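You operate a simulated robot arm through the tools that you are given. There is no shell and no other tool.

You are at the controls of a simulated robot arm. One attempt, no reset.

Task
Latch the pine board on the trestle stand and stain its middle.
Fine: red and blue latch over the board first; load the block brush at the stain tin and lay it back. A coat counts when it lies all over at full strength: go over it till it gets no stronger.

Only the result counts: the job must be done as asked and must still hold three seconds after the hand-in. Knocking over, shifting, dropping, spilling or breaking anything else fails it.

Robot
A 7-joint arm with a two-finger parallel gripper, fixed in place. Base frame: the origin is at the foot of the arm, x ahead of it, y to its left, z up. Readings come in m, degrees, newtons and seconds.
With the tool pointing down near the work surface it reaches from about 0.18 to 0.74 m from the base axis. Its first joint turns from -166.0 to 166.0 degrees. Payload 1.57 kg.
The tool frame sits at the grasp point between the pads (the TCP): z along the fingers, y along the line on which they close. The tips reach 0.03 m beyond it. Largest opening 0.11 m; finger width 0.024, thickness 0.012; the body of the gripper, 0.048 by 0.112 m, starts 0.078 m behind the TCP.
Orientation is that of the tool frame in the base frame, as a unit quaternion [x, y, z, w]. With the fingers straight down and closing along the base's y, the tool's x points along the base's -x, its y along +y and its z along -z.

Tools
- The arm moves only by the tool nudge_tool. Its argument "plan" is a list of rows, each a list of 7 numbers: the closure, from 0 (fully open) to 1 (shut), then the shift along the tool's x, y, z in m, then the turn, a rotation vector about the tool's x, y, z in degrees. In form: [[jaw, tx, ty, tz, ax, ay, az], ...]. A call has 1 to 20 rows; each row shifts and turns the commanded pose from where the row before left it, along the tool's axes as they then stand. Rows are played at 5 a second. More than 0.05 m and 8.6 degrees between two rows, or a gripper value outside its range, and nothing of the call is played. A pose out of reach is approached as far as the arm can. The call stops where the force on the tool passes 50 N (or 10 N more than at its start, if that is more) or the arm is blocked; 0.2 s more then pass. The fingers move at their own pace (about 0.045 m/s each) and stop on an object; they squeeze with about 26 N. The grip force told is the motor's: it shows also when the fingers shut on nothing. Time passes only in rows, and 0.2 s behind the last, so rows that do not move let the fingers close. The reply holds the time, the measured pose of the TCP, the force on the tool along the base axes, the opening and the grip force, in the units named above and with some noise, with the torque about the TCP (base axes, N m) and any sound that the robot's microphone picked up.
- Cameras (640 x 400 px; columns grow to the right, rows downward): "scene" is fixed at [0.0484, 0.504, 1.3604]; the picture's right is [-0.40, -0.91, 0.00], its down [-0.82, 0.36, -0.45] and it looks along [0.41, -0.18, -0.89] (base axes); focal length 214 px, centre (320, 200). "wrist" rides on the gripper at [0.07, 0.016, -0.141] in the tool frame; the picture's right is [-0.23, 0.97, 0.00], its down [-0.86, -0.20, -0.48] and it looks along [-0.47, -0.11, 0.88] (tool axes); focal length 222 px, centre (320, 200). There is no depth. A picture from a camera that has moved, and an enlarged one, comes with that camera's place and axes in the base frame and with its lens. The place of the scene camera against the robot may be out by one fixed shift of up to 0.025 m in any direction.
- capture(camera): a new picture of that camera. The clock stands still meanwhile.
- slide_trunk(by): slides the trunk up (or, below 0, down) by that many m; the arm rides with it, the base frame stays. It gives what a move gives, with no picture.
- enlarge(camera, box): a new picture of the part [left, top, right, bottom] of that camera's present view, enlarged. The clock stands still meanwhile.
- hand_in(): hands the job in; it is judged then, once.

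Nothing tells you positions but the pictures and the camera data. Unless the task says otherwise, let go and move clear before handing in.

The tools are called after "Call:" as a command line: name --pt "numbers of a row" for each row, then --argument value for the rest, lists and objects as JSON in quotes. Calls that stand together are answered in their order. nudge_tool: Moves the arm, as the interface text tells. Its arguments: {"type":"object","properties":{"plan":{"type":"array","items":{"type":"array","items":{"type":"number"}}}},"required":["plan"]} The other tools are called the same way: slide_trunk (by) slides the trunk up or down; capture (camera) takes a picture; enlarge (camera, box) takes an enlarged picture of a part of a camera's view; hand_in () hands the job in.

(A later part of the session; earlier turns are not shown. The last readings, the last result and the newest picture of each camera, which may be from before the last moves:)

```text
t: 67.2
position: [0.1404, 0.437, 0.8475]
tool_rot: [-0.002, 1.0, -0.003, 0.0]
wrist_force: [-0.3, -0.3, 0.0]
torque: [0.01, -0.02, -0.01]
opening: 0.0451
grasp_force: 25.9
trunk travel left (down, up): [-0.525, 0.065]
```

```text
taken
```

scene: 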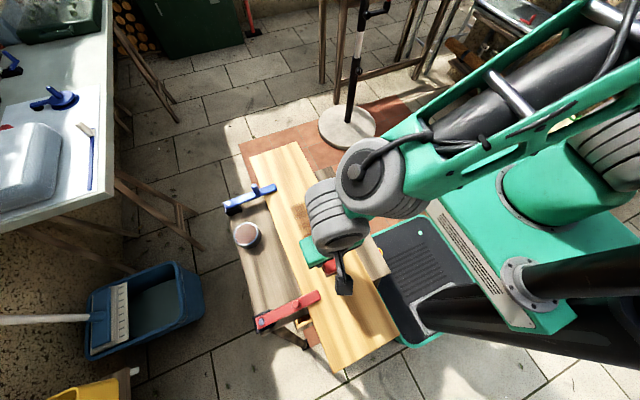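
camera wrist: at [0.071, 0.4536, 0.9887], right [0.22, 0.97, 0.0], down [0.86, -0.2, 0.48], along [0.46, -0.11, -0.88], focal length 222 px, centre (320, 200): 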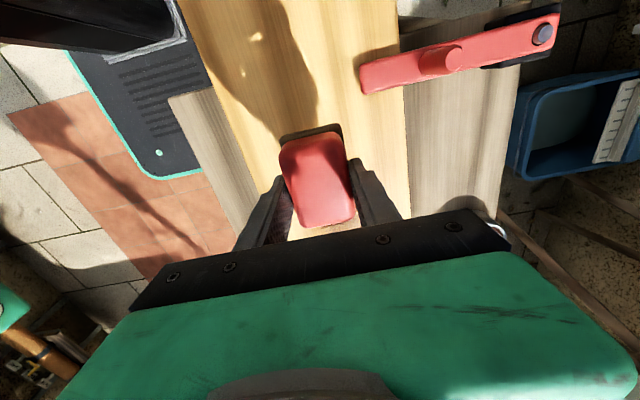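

The arm hides the board from the scene camera. I'll go back above the tin, where the board is visible, inspect there, and reload the brush.

Call:
nudge_tool --pt "1 -0.0284 0.0301 -0.001 0 0 0" --pt "1 -0.0284 0.0301 -0.001 0 0 0" --pt "1 -0.0284 0.0301 0 0 0 0" --pt "1 -0.0284 0.0301 0 0 0 0" --pt "1 -0.0284 0.0301 0 0 0 0" --pt "1 -0.0284 0.0301 0 0 0 0" --pt "1 0 0 0 0 0 0"

Call:
enlarge --camera "scene" --box '[220, 140, 420, 340]'

Call:
capture --camera "wrist"

```text
t: 68.8
position: [0.3111, 0.6209, 0.8491]
tool_rot: [-0.001, 1.0, -0.002, 0.0]
wrist_force: [-0.1, 0.0, -0.9]
torque: [-0.03, 0.0, 0.04]
opening: 0.0454
grasp_force: 25.8
trunk travel left (down, up): [-0.525, 0.065]
```

```text
2.00 times, centred on (320, 240) of scene
camera zoom: at [0.0484, 0.504, 1.3604], right [-0.4, -0.91, 0.0], down [-0.82, 0.36, -0.45], along [0.41, -0.18, -0.89], focal length 429 px, centre (320, 120)
```

zoom: 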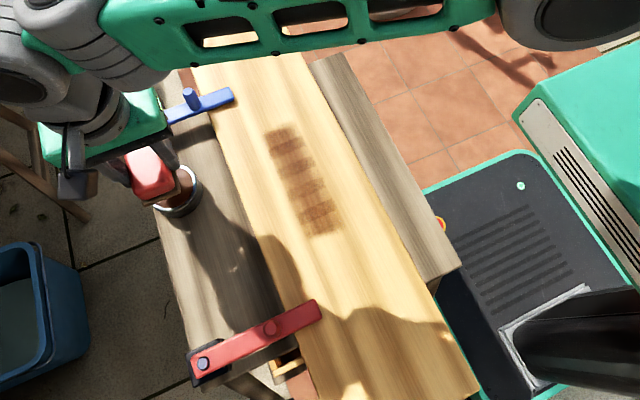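

```text
taken
camera wrist: at [0.2416, 0.6377, 0.99], right [0.22, 0.97, 0.0], down [0.86, -0.2, 0.48], along [0.47, -0.11, -0.88], focal length 222 px, centre (320, 200)
```

wrist: 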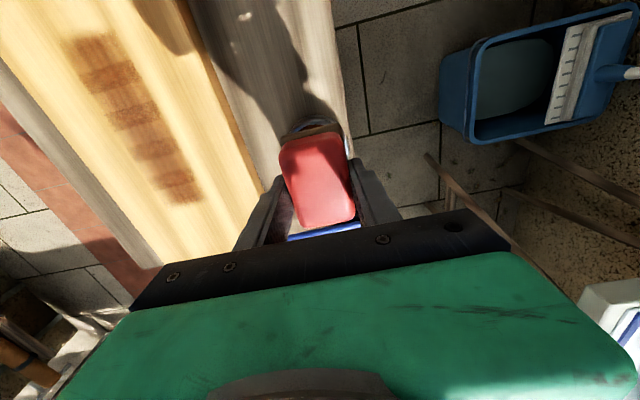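

The stain shows only over about x 0.162–0.333, which suggests the middle zone is bounded. I'll zoom in on the pattern.

Call:
enlarge --camera "wrist" --box '[20, 0, 260, 240]'

Call:
enlarge --camera "scene" --box '[320, 190, 410, 270]'

```text
1.67 times, centred on (140, 120) of wrist
camera zoom: at [0.2416, 0.6377, 0.99], right [0.22, 0.97, 0.0], down [0.86, -0.2, 0.48], along [0.47, -0.11, -0.88], focal length 370 px, centre (620, 333)
```

zoom: 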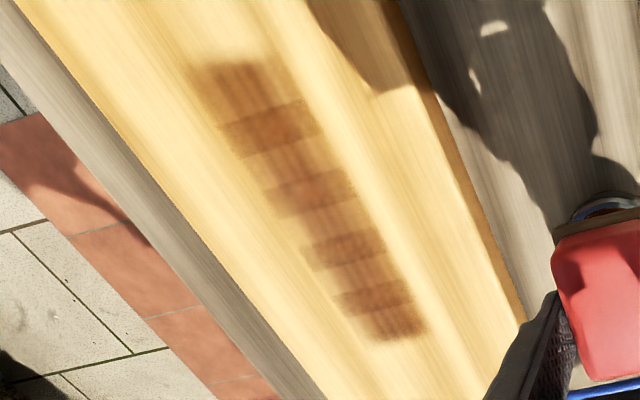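

```text
5.00 times, centred on (365, 230) of scene
camera zoom: at [0.0484, 0.504, 1.3604], right [-0.4, -0.91, 0.0], down [-0.82, 0.36, -0.45], along [0.41, -0.18, -0.89], focal length 1072 px, centre (95, 50)
```

zoom: 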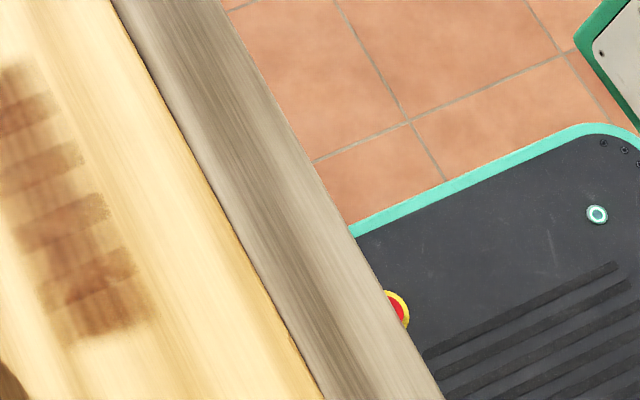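

I'll reload the brush at the tin, gently touching its surface.

Call:
nudge_tool --pt "1 0 -0.002 0.02 0 0 0" --pt "1 0 0 0.02 0 0 0" --pt "1 0 0 0.01 0 0 0" --pt "1 0 0 0.003 0 0 0" --pt "1 0 0 0 0 0 0" --pt "1 0 0 0 0 0 0"

```text
t: 70.2
position: [0.3116, 0.6178, 0.7972]
tool_rot: [0.0, 1.0, 0.0, 0.0]
wrist_force: [1.9, 1.0, 6.1]
torque: [0.17, -0.23, 0.0]
opening: 0.0454
grasp_force: 25.8
trunk travel left (down, up): [-0.525, 0.065]
```

Call:
nudge_tool --pt "1 0 0 0.001 0 0 0" --pt "1 0 0 0 0 0 0" --pt "1 0 0 0 0 0 0" --pt "1 0 0 -0.01 0 0 0" --pt "1 0 0 -0.02 0 0 0" --pt "1 0 0 -0.025 0 0 0" --pt "1 0 0 0 0 0 0"

Call:
enlarge --camera "scene" --box '[190, 180, 310, 260]'

```text
t: 71.8
position: [0.3117, 0.6174, 0.8486]
tool_rot: [-0.002, 1.0, -0.001, -0.001]
wrist_force: [-0.1, 0.5, -0.2]
torque: [-0.03, 0.02, -0.04]
opening: 0.0453
grasp_force: 26.0
trunk travel left (down, up): [-0.525, 0.065]
```

```text
5.00 times, centred on (250, 220) of scene
camera zoom: at [0.0484, 0.504, 1.3604], right [-0.4, -0.91, 0.0], down [-0.82, 0.36, -0.45], along [0.41, -0.18, -0.89], focal length 1072 px, centre (670, 100)
```

zoom: 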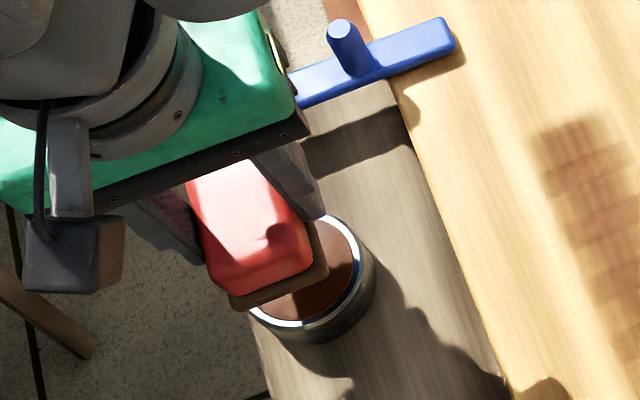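

The brush is loaded. I'll start at the board's left lane, y≈0.511, near the blue bar, and touch down gently.

Call:
nudge_tool --pt "1 -0.016 -0.0355 0 0 0 0" --pt "1 -0.016 -0.0355 0 0 0 0" --pt "1 -0.016 -0.0355 0 0 0 0" --pt "1 0 0 0.02 0 0 0" --pt "1 0 0 0.02 0 0 0" --pt "1 0 0 0.013 0 0 0" --pt "1 0 0 0 0 0 0"

Call:
nudge_tool --pt "1 0 0 0.003 0 0 0" --pt "1 0 0 0 0 0 0"

```text
t: 73.4
position: [0.3602, 0.5114, 0.796]
tool_rot: [-0.001, 1.0, -0.001, -0.001]
wrist_force: [0.1, -0.4, -0.5]
torque: [0.03, 0.01, 0.01]
opening: 0.0452
grasp_force: 25.7
trunk travel left (down, up): [-0.525, 0.065]
```

```text
t: 74.0
position: [0.3589, 0.5115, 0.7927]
tool_rot: [0.0, 1.0, -0.002, -0.001]
wrist_force: [0.1, 0.7, -0.2]
torque: [0.0, 0.04, 0.04]
opening: 0.0452
grasp_force: 26.4
trunk travel left (down, up): [-0.525, 0.065]
```

Call:
nudge_tool --pt "1 0 0 0.003 0 0 0" --pt "1 0 0 0 0 0 0"

```text
t: 74.6
position: [0.3595, 0.5122, 0.7906]
tool_rot: [-0.001, 1.0, -0.001, -0.001]
wrist_force: [0.2, -0.2, 1.0]
torque: [0.01, -0.11, 0.0]
opening: 0.0453
grasp_force: 25.7
trunk travel left (down, up): [-0.525, 0.065]
```

Call:
nudge_tool --pt "1 0 0 0.001 0 0 0" --pt "1 0.0153 0 0 0 0 0" --pt "1 0.0153 0 0 0 0 0" --pt "1 0.0153 0 0 0 0 0" --pt "1 0.0153 0 0 0 0 0" --pt "1 0 0 0 0 0 0"

```text
t: 76.0
position: [0.2982, 0.5125, 0.7904]
tool_rot: [-0.001, 1.0, 0.0, 0.0]
wrist_force: [5.5, -0.2, 18.1]
torque: [0.22, -0.68, -0.01]
opening: 0.0455
grasp_force: 26.7
trunk travel left (down, up): [-0.525, 0.065]
```

Call:
nudge_tool --pt "1 0.0153 0 -0.001 0 0 0" --pt "1 0.0153 0 0 0 0 0" --pt "1 0.0153 0 0 0 0 0" --pt "1 0.0153 0 0 0 0 0" --pt "1 0.0153 0 0 0 0 0" --pt "1 0 0 0 0 0 0"

Call:
nudge_tool --pt "1 0.0153 0 0 0 0 0" --pt "1 0.0153 0 0 0 0 0" --pt "1 0.0153 0 0 0 0 0" --pt "1 0.0153 0 0 0 0 0" --pt "1 0.0153 0 0 0 0 0" --pt "1 0 0 0 0 0 0"

Call:
capture --camera "wrist"

Call:
enlarge --camera "scene" --box '[230, 150, 430, 350]'

```text
t: 77.4
position: [0.2212, 0.5109, 0.7902]
tool_rot: [-0.001, 1.0, -0.002, -0.001]
wrist_force: [2.7, -0.3, 10.4]
torque: [0.18, -0.37, -0.07]
opening: 0.0451
grasp_force: 26.1
trunk travel left (down, up): [-0.525, 0.065]
```

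```text
t: 78.8
position: [0.145, 0.5096, 0.7917]
tool_rot: [-0.002, 1.0, -0.002, 0.0]
wrist_force: [0.2, 0.1, -1.6]
torque: [-0.04, -0.01, 0.01]
opening: 0.0451
grasp_force: 26.2
trunk travel left (down, up): [-0.525, 0.065]
```

```text
taken
camera wrist: at [0.075, 0.5275, 0.9321], right [0.22, 0.97, 0.0], down [0.86, -0.2, 0.48], along [0.47, -0.11, -0.88], focal length 222 px, centre (320, 200)
```

wrist: 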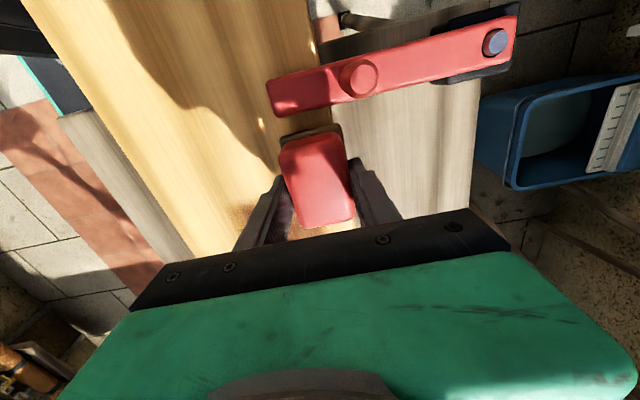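

```text
2.00 times, centred on (330, 250) of scene
camera zoom: at [0.0484, 0.504, 1.3604], right [-0.4, -0.91, 0.0], down [-0.82, 0.36, -0.45], along [0.41, -0.18, -0.89], focal length 429 px, centre (300, 100)
```

zoom: 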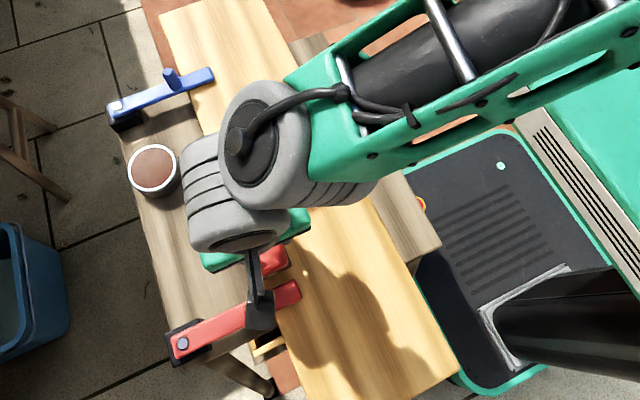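

Contact faded at the near end. I'll press 1.5 mm lower and stroke back along this lane.

Call:
nudge_tool --pt "1 0 0 0.0015 0 0 0" --pt "1 -0.0153 0 0 0 0 0" --pt "1 -0.0153 0 0 0 0 0" --pt "1 -0.0153 0 0 0 0 0" --pt "1 -0.0153 0 0 0 0 0" --pt "1 -0.0153 0 0 0 0 0" --pt "1 0 0 0 0 0 0"

Call:
nudge_tool --pt "1 -0.0153 0 0 0 0 0" --pt "1 -0.0153 0 0 0 0 0" --pt "1 -0.0153 0 0 0 0 0" --pt "1 -0.0153 0 0 0 0 0" --pt "1 -0.0153 0 0 0 0 0" --pt "1 0 0 0 0 0 0"

```text
t: 80.4
position: [0.2226, 0.5105, 0.7901]
tool_rot: [-0.001, 1.0, -0.001, 0.0]
wrist_force: [-2.0, 1.0, 7.0]
torque: [0.2, -0.03, 0.06]
opening: 0.0453
grasp_force: 25.7
trunk travel left (down, up): [-0.525, 0.065]
```

```text
t: 81.8
position: [0.3, 0.5123, 0.7901]
tool_rot: [-0.001, 1.0, 0.0, 0.001]
wrist_force: [-3.0, 0.6, 11.6]
torque: [0.3, 0.07, 0.08]
opening: 0.0454
grasp_force: 25.9
trunk travel left (down, up): [-0.525, 0.065]
```

Call:
nudge_tool --pt "1 -0.0153 0 0 0 0 0" --pt "1 -0.0153 0 0 0 0 0" --pt "1 -0.0153 0 0 0 0 0" --pt "1 -0.0142 0 0 0 0 0" --pt "1 0 -0.012 0 0 0 0" --pt "1 0 -0.012 0 0 0 0" --pt "1 0 -0.012 0 0 0 0" --pt "1 0 0 0 0 0 0"

Call:
nudge_tool --pt "1 0.0153 0 0 0 0 0" --pt "1 0.0153 0 0 0 0 0" --pt "1 0.0153 0 0 0 0 0" --pt "1 0.0153 0 0 0 0 0" --pt "1 0.0153 0 0 0 0 0" --pt "1 0.0153 0 0 0 0 0" --pt "1 0.0153 0 0 0 0 0" --pt "1 0 0 0 0 0 0"

```text
t: 83.6
position: [0.3585, 0.4748, 0.7905]
tool_rot: [0.0, 1.0, 0.0, 0.0]
wrist_force: [1.6, 2.7, 15.1]
torque: [0.43, -0.07, 0.03]
opening: 0.0453
grasp_force: 26.3
trunk travel left (down, up): [-0.525, 0.065]
```

```text
t: 85.4
position: [0.2514, 0.4756, 0.7912]
tool_rot: [-0.002, 1.0, -0.001, 0.0]
wrist_force: [5.4, 0.1, 18.4]
torque: [0.37, -0.35, -0.06]
opening: 0.0454
grasp_force: 26.1
trunk travel left (down, up): [-0.525, 0.065]
```

Call:
nudge_tool --pt "1 0.0153 0 0 0 0 0" --pt "1 0.0153 0 0 0 0 0" --pt "1 0.0153 0 0 0 0 0" --pt "1 0.0153 0 0 0 0 0" --pt "1 0.0153 0 0 0 0 0" --pt "1 0.0153 0 0 0 0 0" --pt "1 0.0153 0 0 0 0 0" --pt "1 0 0 0 0 0 0"

Call:
nudge_tool --pt "1 -0.0153 0 0 0 0 0" --pt "1 -0.0153 0 0 0 0 0" --pt "1 -0.0153 0 0 0 0 0" --pt "1 -0.0153 0 0 0 0 0" --pt "1 -0.0153 0 0 0 0 0" --pt "1 -0.0153 0 0 0 0 0" --pt "1 -0.0153 0 0 0 0 0" --pt "1 -0.0153 0 0 0 0 0" --pt "1 -0.0153 0 0 0 0 0" --pt "1 -0.0153 0 0 0 0 0" --pt "1 -0.0153 0 0 0 0 0" --pt "1 -0.0153 0 0 0 0 0" --pt "1 -0.0153 0 0 0 0 0" --pt "1 -0.0142 0 0 0 0 0" --pt "1 0 0 0 0 0 0"

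```text
t: 87.2
position: [0.1443, 0.4731, 0.7897]
tool_rot: [-0.002, 1.0, -0.001, -0.001]
wrist_force: [4.1, 0.9, 16.9]
torque: [0.37, -0.14, -0.07]
opening: 0.0453
grasp_force: 26.0
trunk travel left (down, up): [-0.525, 0.065]
```

```text
t: 90.4
position: [0.3562, 0.4747, 0.7892]
tool_rot: [-0.002, 1.0, -0.001, 0.0]
wrist_force: [-6.2, 1.5, 19.1]
torque: [0.34, 0.31, 0.13]
opening: 0.045
grasp_force: 25.8
trunk travel left (down, up): [-0.525, 0.065]
```

Two lanes have each had two passes. I'll lift, go over the tin, and inspect.

Call:
nudge_tool --pt "1 0 0 -0.01 0 0 0" --pt "1 0 0 -0.025 0 0 0" --pt "1 0 0 -0.025 0 0 0" --pt "1 0.0114 0.0358 0 0 0 0" --pt "1 0.0114 0.0358 0 0 0 0" --pt "1 0.0114 0.0358 0 0 0 0" --pt "1 0.0114 0.0358 0 0 0 0" --pt "1 0 0 0 0 0 0"

Call:
enlarge --camera "wrist" --box '[0, 0, 320, 220]'

Call:
enlarge --camera "scene" --box '[220, 150, 420, 350]'

```text
t: 92.2
position: [0.3111, 0.6188, 0.8474]
tool_rot: [-0.001, 1.0, -0.002, -0.001]
wrist_force: [-0.4, -0.4, -0.3]
torque: [0.0, -0.01, -0.02]
opening: 0.0452
grasp_force: 26.3
trunk travel left (down, up): [-0.525, 0.065]
```

```text
1.82 times, centred on (160, 110) of wrist
camera zoom: at [0.2413, 0.6359, 0.9893], right [0.23, 0.97, 0.0], down [0.86, -0.2, 0.48], along [0.47, -0.11, -0.88], focal length 404 px, centre (611, 364)
```

zoom: 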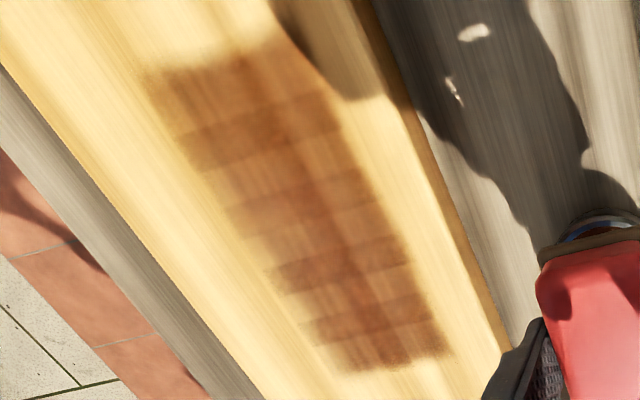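

```text
2.00 times, centred on (320, 250) of scene
camera zoom: at [0.0484, 0.504, 1.3604], right [-0.4, -0.91, 0.0], down [-0.82, 0.36, -0.45], along [0.41, -0.18, -0.89], focal length 429 px, centre (320, 100)
```

zoom: 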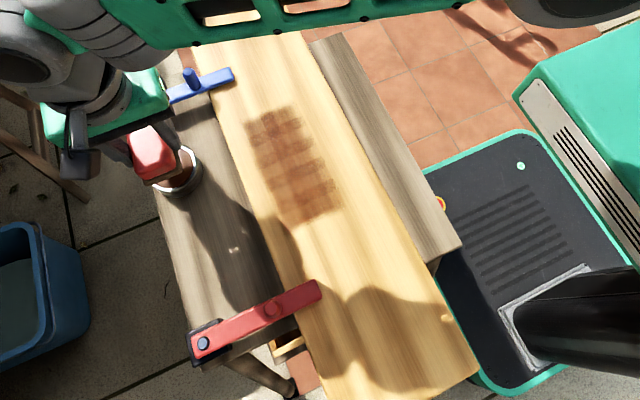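

The paintable middle shows as a rectangle with x about 0.162–0.335 and a left boundary at y≈0.50, so by symmetry y is about 0.38–0.50. I'll zoom in on the strength pattern.

Call:
enlarge --camera "wrist" --box '[60, 10, 240, 210]'

Call:
enlarge --camera "scene" --box '[270, 190, 350, 270]'

```text
2.00 times, centred on (150, 110) of wrist
camera zoom: at [0.2413, 0.6359, 0.9893], right [0.23, 0.97, 0.0], down [0.86, -0.2, 0.48], along [0.47, -0.11, -0.88], focal length 444 px, centre (660, 380)
```

zoom: 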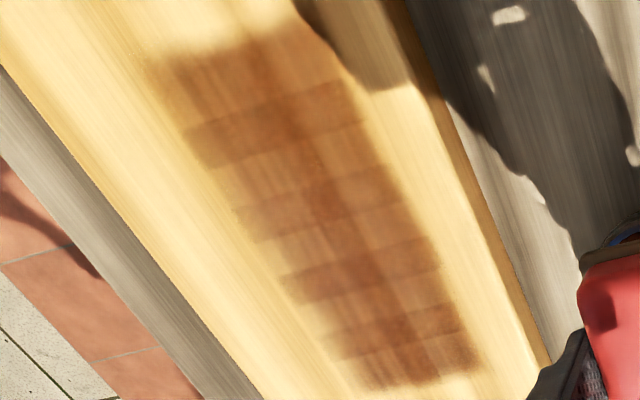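

```text
5.00 times, centred on (310, 230) of scene
camera zoom: at [0.0484, 0.504, 1.3604], right [-0.4, -0.91, 0.0], down [-0.82, 0.36, -0.45], along [0.41, -0.18, -0.89], focal length 1072 px, centre (370, 50)
```

zoom: 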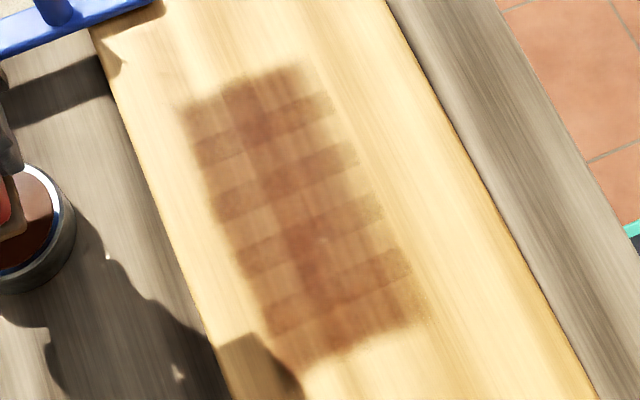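

The bands look like overlaps of patch tiles, so the coat is building; the right side of the zone is still bare. I'll reload and continue with lanes at y≈0.404 and 0.44.

Call:
nudge_tool --pt "1 0 0 0.02 0 0 0" --pt "1 0 0 0.02 0 0 0" --pt "1 0 0 0.0105 0 0 0" --pt "1 0 0 0.001 0 0 0" --pt "1 0 0 0 0 0 0" --pt "1 0 0 0 0 0 0"

```text
t: 93.6
position: [0.3125, 0.6181, 0.7974]
tool_rot: [-0.001, 1.0, -0.002, -0.001]
wrist_force: [-1.0, -0.1, -0.9]
torque: [0.02, -0.01, 0.01]
opening: 0.0452
grasp_force: 26.2
trunk travel left (down, up): [-0.525, 0.065]
```

Call:
nudge_tool --pt "1 0 0 0.0025 0 0 0" --pt "1 0 0 0 0 0 0" --pt "1 0 0 0 0 0 0"

```text
t: 94.4
position: [0.3115, 0.6191, 0.7959]
tool_rot: [-0.002, 1.0, 0.0, 0.0]
wrist_force: [-0.2, -1.6, 8.0]
torque: [0.11, -0.12, -0.03]
opening: 0.0449
grasp_force: 26.1
trunk travel left (down, up): [-0.525, 0.065]
```

Call:
nudge_tool --pt "1 0 0 -0.01 0 0 0" --pt "1 0 0 -0.02 0 0 0" --pt "1 0 0 -0.0235 0 0 0" --pt "1 -0.0037 -0.043 0 0 0 0" --pt "1 -0.0037 -0.043 0 0 0 0" --pt "1 -0.0037 -0.043 0 0 0 0" --pt "1 -0.0037 -0.043 0 0 0 0" --pt "1 -0.0037 -0.043 0 0 0 0" --pt "1 0 0 0.02 0 0 0" --pt "1 0 0 0.02 0 0 0" --pt "1 0 0 0.014 0 0 0" --pt "1 0 0 0 0 0 0"

Call:
nudge_tool --pt "1 0 0 0.003 0 0 0" --pt "1 0 0 0 0 0 0"

```text
t: 97.0
position: [0.3303, 0.403, 0.7952]
tool_rot: [-0.002, 1.0, -0.002, 0.0]
wrist_force: [0.7, 0.7, -0.9]
torque: [0.01, 0.02, 0.02]
opening: 0.045
grasp_force: 25.7
trunk travel left (down, up): [-0.525, 0.065]
```

```text
t: 97.6
position: [0.3301, 0.4016, 0.7924]
tool_rot: [-0.001, 1.0, -0.001, -0.001]
wrist_force: [0.0, -0.6, -0.8]
torque: [-0.01, 0.0, -0.02]
opening: 0.0449
grasp_force: 26.4
trunk travel left (down, up): [-0.525, 0.065]
```

Call:
nudge_tool --pt "1 0 0 0.003 0 0 0" --pt "1 0 0 0 0 0 0"

```text
t: 98.2
position: [0.3313, 0.4031, 0.7901]
tool_rot: [-0.001, 1.0, 0.0, 0.001]
wrist_force: [-1.2, -0.2, 8.3]
torque: [0.05, -0.05, 0.02]
opening: 0.045
grasp_force: 25.7
trunk travel left (down, up): [-0.525, 0.065]
```

Contact is good at 8 N. I'll stroke this lane back and forth.

Call:
nudge_tool --pt "1 0.015 0 0 0 0 0" --pt "1 0.015 0 0 0 0 0" --pt "1 0.015 0 0 0 0 0" --pt "1 0.015 0 0 0 0 0" --pt "1 0.015 0 0 0 0 0" --pt "1 0.015 0 0 0 0 0" --pt "1 0.015 0 0 0 0 0" --pt "1 0.015 0 0 0 0 0" --pt "1 0.015 0 0 0 0 0" --pt "1 0.015 0 0 0 0 0" --pt "1 0.015 0 0 0 0 0" --pt "1 0 0 0 0 0 0"

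Call:
nudge_tool --pt "1 -0.015 0 0 0 0 0" --pt "1 -0.015 0 0 0 0 0" --pt "1 -0.015 0 0 0 0 0" --pt "1 -0.015 0 0 0 0 0" --pt "1 -0.015 0 0 0 0 0" --pt "1 -0.015 0 0 0 0 0" --pt "1 -0.015 0 0 0 0 0" --pt "1 -0.015 0 0 0 0 0" --pt "1 -0.015 0 0 0 0 0" --pt "1 -0.015 0 0 0 0 0" --pt "1 -0.015 0 0 0 0 0" --pt "1 0 0 0 0 0 0"

```text
t: 100.8
position: [0.1655, 0.4026, 0.7893]
tool_rot: [-0.001, 1.0, -0.002, -0.001]
wrist_force: [3.1, -0.8, 14.0]
torque: [0.19, -0.24, -0.09]
opening: 0.0451
grasp_force: 26.3
trunk travel left (down, up): [-0.525, 0.065]
```

```text
t: 103.4
position: [0.3277, 0.4038, 0.7908]
tool_rot: [-0.002, 1.0, 0.001, 0.0]
wrist_force: [-11.7, 0.4, 33.7]
torque: [0.1, 0.33, 0.06]
opening: 0.0449
grasp_force: 25.9
trunk travel left (down, up): [-0.525, 0.065]
```

Call:
nudge_tool --pt "1 0 0 -0.002 0 0 0" --pt "1 0 0.012 0 0 0 0" --pt "1 0 0.012 0 0 0 0" --pt "1 0 0.012 0 0 0 0" --pt "1 0 0 0 0 0 0"

```text
t: 104.6
position: [0.3293, 0.4398, 0.7898]
tool_rot: [-0.001, 1.0, -0.002, 0.0]
wrist_force: [-2.2, -1.1, 6.1]
torque: [0.1, -0.15, -0.02]
opening: 0.045
grasp_force: 26.4
trunk travel left (down, up): [-0.525, 0.065]
```

Call:
nudge_tool --pt "1 0.015 0 0.0005 0 0 0" --pt "1 0.015 0 0 0 0 0" --pt "1 0.015 0 0 0 0 0" --pt "1 0.015 0 0 0 0 0" --pt "1 0.015 0 0 0 0 0" --pt "1 0.015 0 0 0 0 0" --pt "1 0.015 0 0 0 0 0" --pt "1 0.015 0 0 0 0 0" --pt "1 0.015 0 0 0 0 0" --pt "1 0.015 0 0 0 0 0" --pt "1 0.015 0 0 0 0 0" --pt "1 0 0 0 0 0 0"

Call:
nudge_tool --pt "1 -0.015 0 0 0 0 0" --pt "1 -0.015 0 0 0 0 0" --pt "1 -0.015 0 0 0 0 0" --pt "1 -0.015 0 0 0 0 0" --pt "1 -0.015 0 0 0 0 0" --pt "1 -0.015 0 0 0 0 0" --pt "1 -0.015 0 0 0 0 0" --pt "1 -0.015 0 0 0 0 0" --pt "1 -0.015 0 0 0 0 0" --pt "1 -0.015 0 0 0 0 0" --pt "1 -0.015 0 0 0 0 0" --pt "1 0 0 0 0 0 0"

```text
t: 107.2
position: [0.1664, 0.4388, 0.79]
tool_rot: [-0.001, 1.0, 0.0, -0.001]
wrist_force: [1.0, -0.4, 3.5]
torque: [0.07, -0.08, -0.02]
opening: 0.045
grasp_force: 25.6
trunk travel left (down, up): [-0.525, 0.065]
```

```text
t: 109.8
position: [0.331, 0.4402, 0.7903]
tool_rot: [-0.002, 1.0, -0.001, -0.001]
wrist_force: [0.9, 0.9, 1.7]
torque: [0.06, -0.05, 0.03]
opening: 0.045
grasp_force: 25.9
trunk travel left (down, up): [-0.525, 0.065]
```

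Call:
nudge_tool --pt "1 0 0.012 0.001 0 0 0" --pt "1 0 0.012 0 0 0 0" --pt "1 0 0.012 0 0 0 0" --pt "1 0.015 0 0 0 0 0" --pt "1 0.015 0 0 0 0 0" --pt "1 0.015 0 0 0 0 0" --pt "1 0.015 0 0 0 0 0" --pt "1 0.015 0 0 0 0 0" --pt "1 0.015 0 0 0 0 0" --pt "1 0.015 0 0 0 0 0" --pt "1 0.015 0 0 0 0 0" --pt "1 0.015 0 0 0 0 0" --pt "1 0.015 0 0 0 0 0" --pt "1 0.015 0 0 0 0 0" --pt "1 0 0 0 0 0 0"

Call:
nudge_tool --pt "1 -0.015 0 0 0 0 0" --pt "1 -0.015 0 0 0 0 0" --pt "1 -0.015 0 0 0 0 0" --pt "1 -0.015 0 0 0 0 0" --pt "1 -0.015 0 0 0 0 0" --pt "1 -0.015 0 0 0 0 0" --pt "1 -0.015 0 0 0 0 0" --pt "1 -0.015 0 0 0 0 0" --pt "1 -0.015 0 0 0 0 0" --pt "1 -0.015 0 0 0 0 0" --pt "1 -0.015 0 0 0 0 0" --pt "1 0 0 0 0 0 0"

```text
t: 113.0
position: [0.1649, 0.4751, 0.7903]
tool_rot: [-0.001, 1.0, -0.001, 0.0]
wrist_force: [4.2, 0.2, 17.2]
torque: [0.11, -0.23, -0.06]
opening: 0.0449
grasp_force: 26.3
trunk travel left (down, up): [-0.525, 0.065]
```

```text
t: 115.6
position: [0.3297, 0.4741, 0.7903]
tool_rot: [-0.001, 1.0, 0.0, -0.001]
wrist_force: [-5.6, 1.2, 18.0]
torque: [0.1, 0.13, 0.04]
opening: 0.0454
grasp_force: 26.6
trunk travel left (down, up): [-0.525, 0.065]
```

I'll lift and go back over the tin to inspect the coat.

Call:
nudge_tool --pt "1 0 0 -0.01 0 0 0" --pt "1 0 0 -0.025 0 0 0" --pt "1 0 0 -0.024 0 0 0" --pt "1 0.0046 0.036 0 0 0 0" --pt "1 0.0046 0.036 0 0 0 0" --pt "1 0.0046 0.036 0 0 0 0" --pt "1 0.0046 0.036 0 0 0 0" --pt "1 0 0 0 0 0 0"

Call:
enlarge --camera "wrist" --box '[60, 10, 240, 210]'

Call:
enlarge --camera "scene" --box '[270, 190, 350, 270]'

```text
t: 117.4
position: [0.3136, 0.6181, 0.8482]
tool_rot: [0.0, 1.0, -0.002, -0.001]
wrist_force: [0.5, -0.8, -0.9]
torque: [0.0, 0.0, -0.02]
opening: 0.0451
grasp_force: 25.6
trunk travel left (down, up): [-0.525, 0.065]
```

```text
2.00 times, centred on (150, 110) of wrist
camera zoom: at [0.2435, 0.6353, 0.9891], right [0.22, 0.97, 0.0], down [0.86, -0.2, 0.48], along [0.47, -0.11, -0.88], focal length 444 px, centre (660, 380)
```

zoom: 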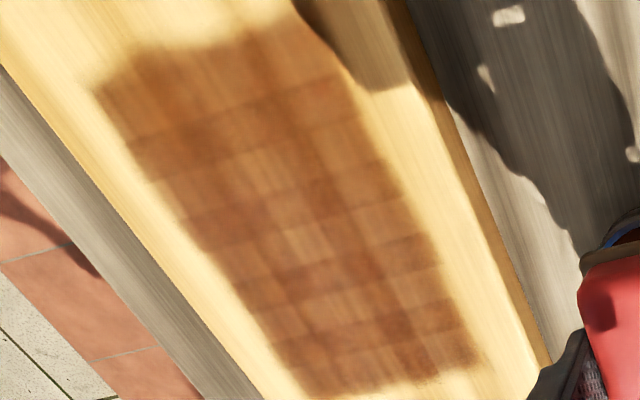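

```text
5.00 times, centred on (310, 230) of scene
camera zoom: at [0.0484, 0.504, 1.3604], right [-0.4, -0.91, 0.0], down [-0.82, 0.36, -0.45], along [0.41, -0.18, -0.89], focal length 1072 px, centre (370, 50)
```

zoom: 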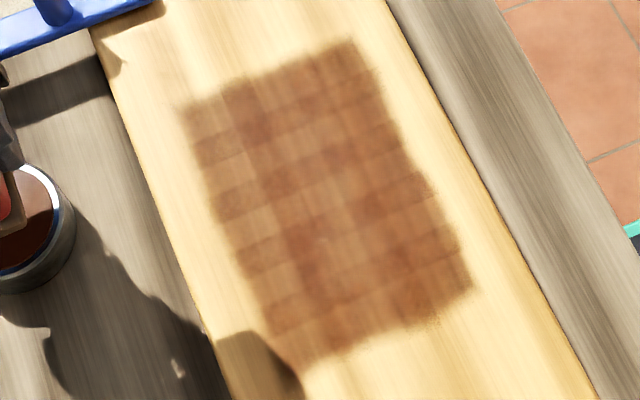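

The whole zone (x 0.165–0.335, y 0.38–0.50) is now covered, but I need to confirm it's saturated. I'll reload and make another full set of passes.

Call:
nudge_tool --pt "1 0.001 0 0.02 0 0 0" --pt "1 0 0 0.02 0 0 0" --pt "1 0 0 0.011 0 0 0" --pt "1 0 0 0.003 0 0 0" --pt "1 0 0 0 0 0 0" --pt "1 0 0 0 0 0 0"

```text
t: 118.8
position: [0.3113, 0.6191, 0.7952]
tool_rot: [-0.001, 1.0, 0.0, 0.0]
wrist_force: [1.4, 1.0, 10.3]
torque: [-0.06, -0.1, -0.01]
opening: 0.0451
grasp_force: 25.6
trunk travel left (down, up): [-0.525, 0.065]
```

Call:
nudge_tool --pt "1 0 0 -0.01 0 0 0" --pt "1 0 0 -0.02 0 0 0" --pt "1 0 0 -0.0235 0 0 0" --pt "1 -0.0047 -0.0353 0 0 0 0" --pt "1 -0.0047 -0.0353 0 0 0 0" --pt "1 -0.0047 -0.0353 0 0 0 0" --pt "1 -0.0047 -0.0353 0 0 0 0" --pt "1 0 0 0.02 0 0 0" --pt "1 0 0 0.02 0 0 0" --pt "1 0 0 0.014 0 0 0" --pt "1 0 0 0.003 0 0 0" --pt "1 0 0 0 0 0 0"

Call:
nudge_tool --pt "1 0 0 0.0015 0 0 0" --pt "1 0 0 0 0 0 0"

```text
t: 121.4
position: [0.331, 0.4774, 0.7903]
tool_rot: [-0.001, 1.0, -0.001, -0.001]
wrist_force: [0.0, -0.4, 3.2]
torque: [0.03, -0.1, -0.05]
opening: 0.0453
grasp_force: 25.9
trunk travel left (down, up): [-0.525, 0.065]
```

```text
t: 122.0
position: [0.3311, 0.4759, 0.79]
tool_rot: [-0.003, 1.0, 0.0, 0.0]
wrist_force: [-2.3, -4.1, 14.6]
torque: [-0.12, 0.04, 0.04]
opening: 0.0452
grasp_force: 26.2
trunk travel left (down, up): [-0.525, 0.065]
```

Call:
nudge_tool --pt "1 0.015 0 -0.0005 0 0 0" --pt "1 0.015 0 0 0 0 0" --pt "1 0.015 0 0 0 0 0" --pt "1 0.015 0 0 0 0 0" --pt "1 0.015 0 0 0 0 0" --pt "1 0.015 0 0 0 0 0" --pt "1 0.015 0 0 0 0 0" --pt "1 0.015 0 0 0 0 0" --pt "1 0.015 0 0 0 0 0" --pt "1 0.015 0 0 0 0 0" --pt "1 0.015 0 0 0 0 0" --pt "1 0 0 0 0 0 0"

Call:
nudge_tool --pt "1 -0.015 0 0 0 0 0" --pt "1 -0.015 0 0 0 0 0" --pt "1 -0.015 0 0 0 0 0" --pt "1 -0.015 0 0 0 0 0" --pt "1 -0.015 0 0 0 0 0" --pt "1 -0.015 0 0 0 0 0" --pt "1 -0.015 0 0 0 0 0" --pt "1 -0.015 0 0 0 0 0" --pt "1 -0.015 0 0 0 0 0" --pt "1 -0.015 0 0 0 0 0" --pt "1 -0.015 0 0 0 0 0" --pt "1 0 0 0 0 0 0"

```text
t: 124.6
position: [0.1648, 0.4764, 0.791]
tool_rot: [0.0, 1.0, -0.002, 0.0]
wrist_force: [1.4, -1.1, 4.3]
torque: [0.11, -0.11, -0.01]
opening: 0.0453
grasp_force: 25.6
trunk travel left (down, up): [-0.525, 0.065]
```

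```text
t: 127.2
position: [0.3303, 0.4781, 0.7906]
tool_rot: [-0.001, 1.0, -0.002, -0.001]
wrist_force: [-0.6, -0.2, 0.8]
torque: [0.07, -0.04, -0.04]
opening: 0.045
grasp_force: 26.1
trunk travel left (down, up): [-0.525, 0.065]
```

Call:
nudge_tool --pt "1 0 -0.012 0.0015 0 0 0" --pt "1 0 -0.012 0 0 0 0" --pt "1 0 -0.013 0 0 0 0" --pt "1 0.015 0 0 0 0 0" --pt "1 0.015 0 0 0 0 0" --pt "1 0.015 0 0 0 0 0" --pt "1 0.015 0 0 0 0 0" --pt "1 0.015 0 0 0 0 0" --pt "1 0.015 0 0 0 0 0" --pt "1 0.015 0 0 0 0 0" --pt "1 0.015 0 0 0 0 0" --pt "1 0.015 0 0 0 0 0" --pt "1 0.015 0 0 0 0 0" --pt "1 0.015 0 0 0 0 0" --pt "1 0 0 0 0 0 0"

Call:
nudge_tool --pt "1 -0.015 0 0 0 0 0" --pt "1 -0.015 0 0 0 0 0" --pt "1 -0.015 0 0 0 0 0" --pt "1 -0.015 0 0 0 0 0" --pt "1 -0.015 0 0 0 0 0" --pt "1 -0.015 0 0 0 0 0" --pt "1 -0.015 0 0 0 0 0" --pt "1 -0.015 0 0 0 0 0" --pt "1 -0.015 0 0 0 0 0" --pt "1 -0.015 0 0 0 0 0" --pt "1 -0.015 0 0 0 0 0" --pt "1 0 0 0 0 0 0"

```text
t: 130.4
position: [0.1657, 0.4388, 0.7885]
tool_rot: [-0.002, 1.0, -0.001, -0.001]
wrist_force: [9.4, -0.2, 32.8]
torque: [0.17, -0.33, -0.03]
opening: 0.0451
grasp_force: 25.9
trunk travel left (down, up): [-0.525, 0.065]
```

```text
t: 133.0
position: [0.3314, 0.439, 0.7897]
tool_rot: [-0.001, 1.0, 0.0, 0.001]
wrist_force: [-11.1, -1.1, 38.0]
torque: [-0.01, 0.36, 0.03]
opening: 0.045
grasp_force: 26.1
trunk travel left (down, up): [-0.525, 0.065]
```

Force crept up to 38 N, so I'll ease off 2 mm and do the last lane.

Call:
nudge_tool --pt "1 0 0 -0.002 0 0 0" --pt "1 0 -0.012 0 0 0 0" --pt "1 0 -0.012 0 0 0 0" --pt "1 0 -0.013 0 0 0 0" --pt "1 0 0 0 0 0 0"

Call:
nudge_tool --pt "1 0.015 0 0 0 0 0" --pt "1 0.015 0 0 0 0 0" --pt "1 0.015 0 0 0 0 0" --pt "1 0.015 0 0 0 0 0" --pt "1 0.015 0 0 0 0 0" --pt "1 0.015 0 0 0 0 0" --pt "1 0.015 0 0 0 0 0" --pt "1 0.015 0 0 0 0 0" --pt "1 0.015 0 0 0 0 0" --pt "1 0.015 0 0 0 0 0" --pt "1 0.015 0 0 0 0 0" --pt "1 0 0 0 0 0 0"

```text
t: 134.2
position: [0.3311, 0.4033, 0.7902]
tool_rot: [-0.001, 1.0, -0.002, -0.001]
wrist_force: [0.7, 0.8, 9.9]
torque: [0.23, -0.35, 0.04]
opening: 0.0451
grasp_force: 25.6
trunk travel left (down, up): [-0.525, 0.065]
```

```text
t: 136.8
position: [0.1659, 0.4028, 0.7908]
tool_rot: [-0.001, 1.0, -0.001, -0.001]
wrist_force: [-0.6, 0.3, -0.7]
torque: [-0.01, -0.01, -0.01]
opening: 0.0452
grasp_force: 25.9
trunk travel left (down, up): [-0.525, 0.065]
```

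Call:
nudge_tool --pt "1 0 0 0.0017 0 0 0" --pt "1 -0.015 0 0 0 0 0" --pt "1 -0.015 0 0 0 0 0" --pt "1 -0.015 0 0 0 0 0" --pt "1 -0.015 0 0 0 0 0" --pt "1 -0.015 0 0 0 0 0" --pt "1 -0.015 0 0 0 0 0" --pt "1 -0.015 0 0 0 0 0" --pt "1 -0.015 0 0 0 0 0" --pt "1 -0.015 0 0 0 0 0" --pt "1 -0.015 0 0 0 0 0" --pt "1 -0.015 0 0 0 0 0" --pt "1 0 0 0 0 0 0"

Call:
nudge_tool --pt "1 0 0 -0.01 0 0 0" --pt "1 0 0 -0.025 0 0 0" --pt "1 0 0 -0.024 0 0 0" --pt "1 0.0037 0.043 0 0 0 0" --pt "1 0.0037 0.043 0 0 0 0" --pt "1 0.0037 0.043 0 0 0 0" --pt "1 0.0037 0.043 0 0 0 0" --pt "1 0.0037 0.043 0 0 0 0" --pt "1 0 0 0 0 0 0"

Call:
enlarge --camera "wrist" --box '[60, 10, 240, 210]'

Call:
enlarge --camera "scene" --box '[270, 190, 350, 270]'

```text
t: 139.6
position: [0.3292, 0.4047, 0.7895]
tool_rot: [-0.001, 1.0, 0.0, 0.001]
wrist_force: [-9.8, 2.2, 32.8]
torque: [-0.01, 0.53, 0.03]
opening: 0.0452
grasp_force: 26.1
trunk travel left (down, up): [-0.525, 0.065]
```

```text
t: 141.6
position: [0.3113, 0.6183, 0.8461]
tool_rot: [-0.002, 1.0, -0.002, -0.001]
wrist_force: [0.0, -0.4, -1.2]
torque: [0.0, -0.01, -0.01]
opening: 0.0451
grasp_force: 26.0
trunk travel left (down, up): [-0.525, 0.065]
```

```text
2.00 times, centred on (150, 110) of wrist
camera zoom: at [0.2408, 0.6357, 0.9887], right [0.22, 0.97, 0.0], down [0.86, -0.2, 0.48], along [0.46, -0.11, -0.88], focal length 444 px, centre (660, 380)
```

zoom: 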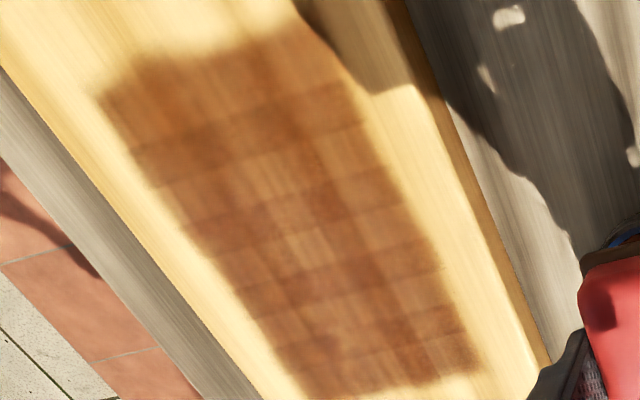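

```text
5.00 times, centred on (310, 230) of scene
camera zoom: at [0.0484, 0.504, 1.3604], right [-0.4, -0.91, 0.0], down [-0.82, 0.36, -0.45], along [0.41, -0.18, -0.89], focal length 1072 px, centre (370, 50)
```

zoom: 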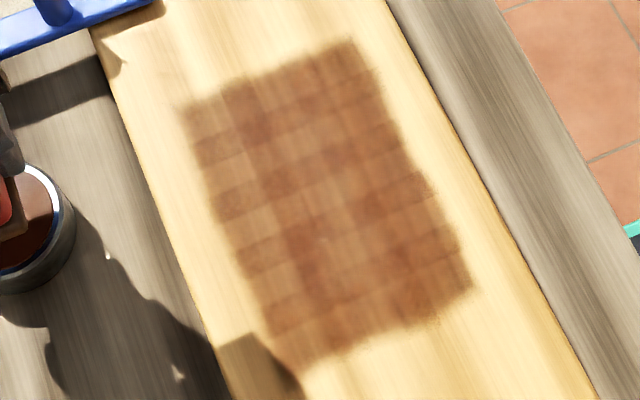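

The image hardly changed between the two sets, which suggests saturation. I'll take bigger zooms to compare cell by cell.

Call:
enlarge --camera "scene" --box '[286, 192, 336, 232]'

Call:
enlarge --camera "scene" --box '[296, 226, 346, 266]'

Call:
enlarge --camera "wrist" --box '[80, 15, 190, 115]'

Call:
enlarge --camera "wrist" --box '[110, 105, 220, 215]'

```text
10.00 times, centred on (311, 212) of scene
camera zoom: at [0.0484, 0.504, 1.3604], right [-0.4, -0.91, 0.0], down [-0.82, 0.36, -0.45], along [0.41, -0.18, -0.89], focal length 2145 px, centre (410, 80)
```

zoom: 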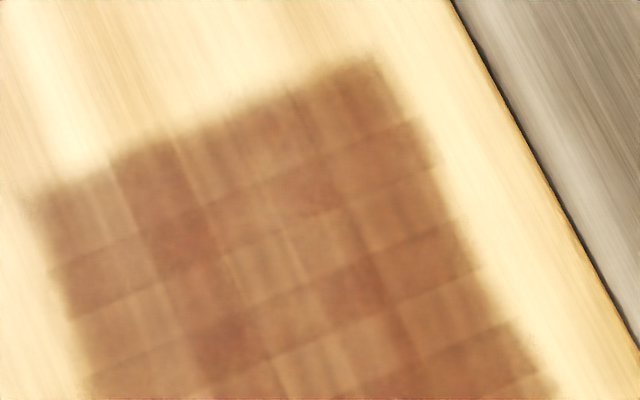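

```text
10.00 times, centred on (321, 246) of scene
camera zoom: at [0.0484, 0.504, 1.3604], right [-0.4, -0.91, 0.0], down [-0.82, 0.36, -0.45], along [0.41, -0.18, -0.89], focal length 2145 px, centre (310, -260)
```

zoom: 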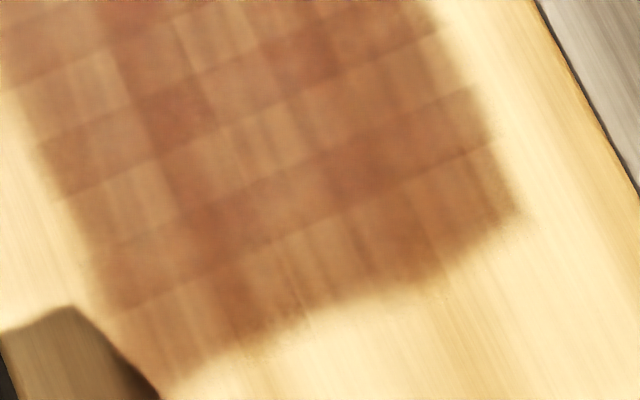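

```text
4.00 times, centred on (135, 65) of wrist
camera zoom: at [0.2408, 0.6357, 0.9887], right [0.22, 0.97, 0.0], down [0.86, -0.2, 0.48], along [0.46, -0.11, -0.88], focal length 888 px, centre (1060, 740)
```

zoom: 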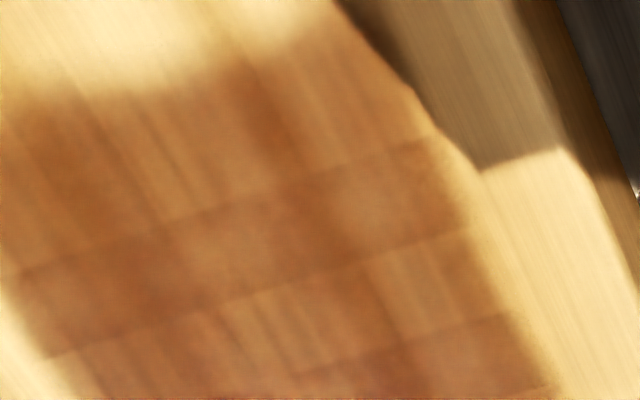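

```text
3.64 times, centred on (165, 160) of wrist
camera zoom: at [0.2408, 0.6357, 0.9887], right [0.22, 0.97, 0.0], down [0.86, -0.2, 0.48], along [0.46, -0.11, -0.88], focal length 808 px, centre (884, 346)
```

zoom: 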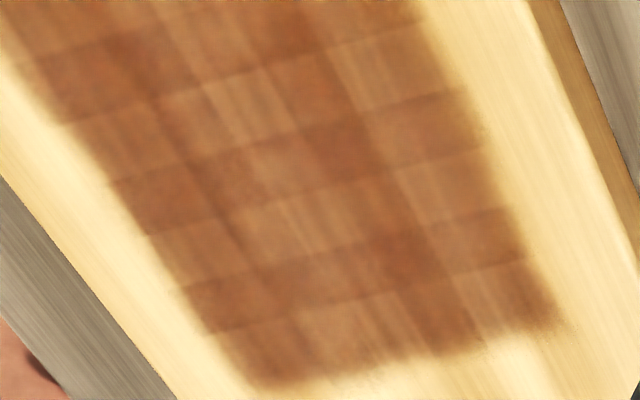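

The coat looks uniform apart from tile overlaps. To be sure it gets no stronger, I'll do one more reload and full set with steadier pressure, then compare.

Call:
nudge_tool --pt "1 0 0 0.02 0 0 0" --pt "1 0 0 0.02 0 0 0" --pt "1 0 0 0.009 0 0 0" --pt "1 0 0 0.003 0 0 0" --pt "1 0 0 0 0 0 0" --pt "1 0 0 0 0 0 0"

```text
t: 143.0
position: [0.3108, 0.6197, 0.7974]
tool_rot: [-0.001, 1.0, -0.001, 0.0]
wrist_force: [-0.1, 1.4, 2.0]
torque: [0.07, -0.11, 0.02]
opening: 0.045
grasp_force: 26.1
trunk travel left (down, up): [-0.525, 0.065]
```

Call:
nudge_tool --pt "1 0 0 0.001 0 0 0" --pt "1 0 0 0 0 0 0" --pt "1 0 0 0 0 0 0"

Call:
nudge_tool --pt "1 0 0 -0.01 0 0 0" --pt "1 0 0 -0.02 0 0 0" --pt "1 0 0 -0.0235 0 0 0" --pt "1 -0.0047 -0.0335 0 0 0 0" --pt "1 -0.0047 -0.0335 0 0 0 0" --pt "1 -0.0047 -0.0335 0 0 0 0" --pt "1 -0.0047 -0.0335 0 0 0 0" --pt "1 0 0 0.02 0 0 0" --pt "1 0 0 0.02 0 0 0" --pt "1 0 0 0.014 0 0 0" --pt "1 0 0 0.003 0 0 0" --pt "1 0 0 0 0 0 0"

```text
t: 143.8
position: [0.3113, 0.6188, 0.7963]
tool_rot: [-0.001, 1.0, 0.0, 0.0]
wrist_force: [1.2, 0.5, 10.2]
torque: [0.04, -0.16, -0.05]
opening: 0.0452
grasp_force: 25.9
trunk travel left (down, up): [-0.525, 0.065]
```

```text
t: 146.4
position: [0.3301, 0.4858, 0.7909]
tool_rot: [-0.001, 1.0, -0.002, -0.001]
wrist_force: [-0.7, 0.3, -1.4]
torque: [0.0, 0.0, 0.01]
opening: 0.0453
grasp_force: 26.2
trunk travel left (down, up): [-0.525, 0.065]
```

Call:
nudge_tool --pt "1 0 0 0.0013 0 0 0" --pt "1 0 0 0 0 0 0"

```text
t: 147.0
position: [0.3315, 0.4846, 0.79]
tool_rot: [0.0, 1.0, 0.0, -0.001]
wrist_force: [0.7, 0.4, 1.2]
torque: [0.04, -0.08, 0.01]
opening: 0.045
grasp_force: 25.3
trunk travel left (down, up): [-0.525, 0.065]
```

Call:
nudge_tool --pt "1 0.012 0 0.0006 0 0 0" --pt "1 0.0128 0 0 0 0 0" --pt "1 0.0128 0 0 0 0 0" --pt "1 0.0128 0 0 0 0 0" --pt "1 0.0128 0 0 0 0 0" --pt "1 0.0128 0 0 0 0 0" --pt "1 0.0128 0 0 0 0 0" --pt "1 0.0128 0 0 0 0 0" --pt "1 0.0128 0 0 0 0 0" --pt "1 0.0128 0 0 0 0 0" --pt "1 0.0128 0 0 0 0 0" --pt "1 0.0128 0 0 0 0 0" --pt "1 0.0128 0 0 0 0 0" --pt "1 0 0 0 0 0 0"

Call:
nudge_tool --pt "1 -0.0128 0 0 0 0 0" --pt "1 -0.0128 0 0 0 0 0" --pt "1 -0.0128 0 0 0 0 0" --pt "1 -0.0128 0 0 0 0 0" --pt "1 -0.0128 0 0 0 0 0" --pt "1 -0.0128 0 0 0 0 0" --pt "1 -0.0128 0 0 0 0 0" --pt "1 -0.0128 0 0 0 0 0" --pt "1 -0.0128 0 0 0 0 0" --pt "1 -0.0128 0 0 0 0 0" --pt "1 -0.0128 0 0 0 0 0" --pt "1 -0.0128 0 0 0 0 0" --pt "1 -0.012 0 0 0 0 0" --pt "1 0 0 0 0 0 0"

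```text
t: 150.0
position: [0.164, 0.485, 0.7905]
tool_rot: [-0.001, 1.0, 0.0, -0.001]
wrist_force: [5.0, 0.3, 16.1]
torque: [0.09, -0.21, -0.05]
opening: 0.0449
grasp_force: 26.1
trunk travel left (down, up): [-0.525, 0.065]
```

```text
t: 153.0
position: [0.3292, 0.4849, 0.7906]
tool_rot: [-0.001, 1.0, -0.001, 0.0]
wrist_force: [-2.3, 0.7, 11.1]
torque: [0.09, 0.13, 0.08]
opening: 0.045
grasp_force: 25.7
trunk travel left (down, up): [-0.525, 0.065]
```

Pressure is steady now at 11–16 N. I'll continue with overlapping lanes.

Call:
nudge_tool --pt "1 0 -0.0135 0 0 0 0" --pt "1 0 -0.0135 0 0 0 0" --pt "1 0.0128 0 0 0 0 0" --pt "1 0.0128 0 0 0 0 0" --pt "1 0.0128 0 0 0 0 0" --pt "1 0.0128 0 0 0 0 0" --pt "1 0.0128 0 0 0 0 0" --pt "1 0.0128 0 0 0 0 0" --pt "1 0.0128 0 0 0 0 0" --pt "1 0.0128 0 0 0 0 0" --pt "1 0.0128 0 0 0 0 0" --pt "1 0.0128 0 0 0 0 0" --pt "1 0.0128 0 0 0 0 0" --pt "1 0.0128 0 0 0 0 0" --pt "1 0.012 0 0 0 0 0" --pt "1 0 0 0 0 0 0"

Call:
nudge_tool --pt "1 -0.0128 0 0 0 0 0" --pt "1 -0.0128 0 0 0 0 0" --pt "1 -0.0128 0 0 0 0 0" --pt "1 -0.0128 0 0 0 0 0" --pt "1 -0.0128 0 0 0 0 0" --pt "1 -0.0128 0 0 0 0 0" --pt "1 -0.0128 0 0 0 0 0" --pt "1 -0.0128 0 0 0 0 0" --pt "1 -0.0128 0 0 0 0 0" --pt "1 -0.0128 0 0 0 0 0" --pt "1 -0.0128 0 0 0 0 0" --pt "1 -0.0128 0 0 0 0 0" --pt "1 -0.012 0 0 0 0 0" --pt "1 0 -0.0135 0 0 0 0" --pt "1 0 -0.0135 0 0 0 0" --pt "1 0 0 0 0 0 0"

```text
t: 156.4
position: [0.1633, 0.4556, 0.7911]
tool_rot: [-0.002, 1.0, -0.002, -0.002]
wrist_force: [2.8, -0.5, 10.9]
torque: [0.22, -0.2, -0.07]
opening: 0.0451
grasp_force: 26.5
trunk travel left (down, up): [-0.525, 0.065]
```

```text
t: 159.8
position: [0.3309, 0.4309, 0.7902]
tool_rot: [-0.001, 1.0, -0.001, 0.0]
wrist_force: [1.1, 1.6, 7.4]
torque: [0.15, -0.15, 0.03]
opening: 0.0452
grasp_force: 26.0
trunk travel left (down, up): [-0.525, 0.065]
```

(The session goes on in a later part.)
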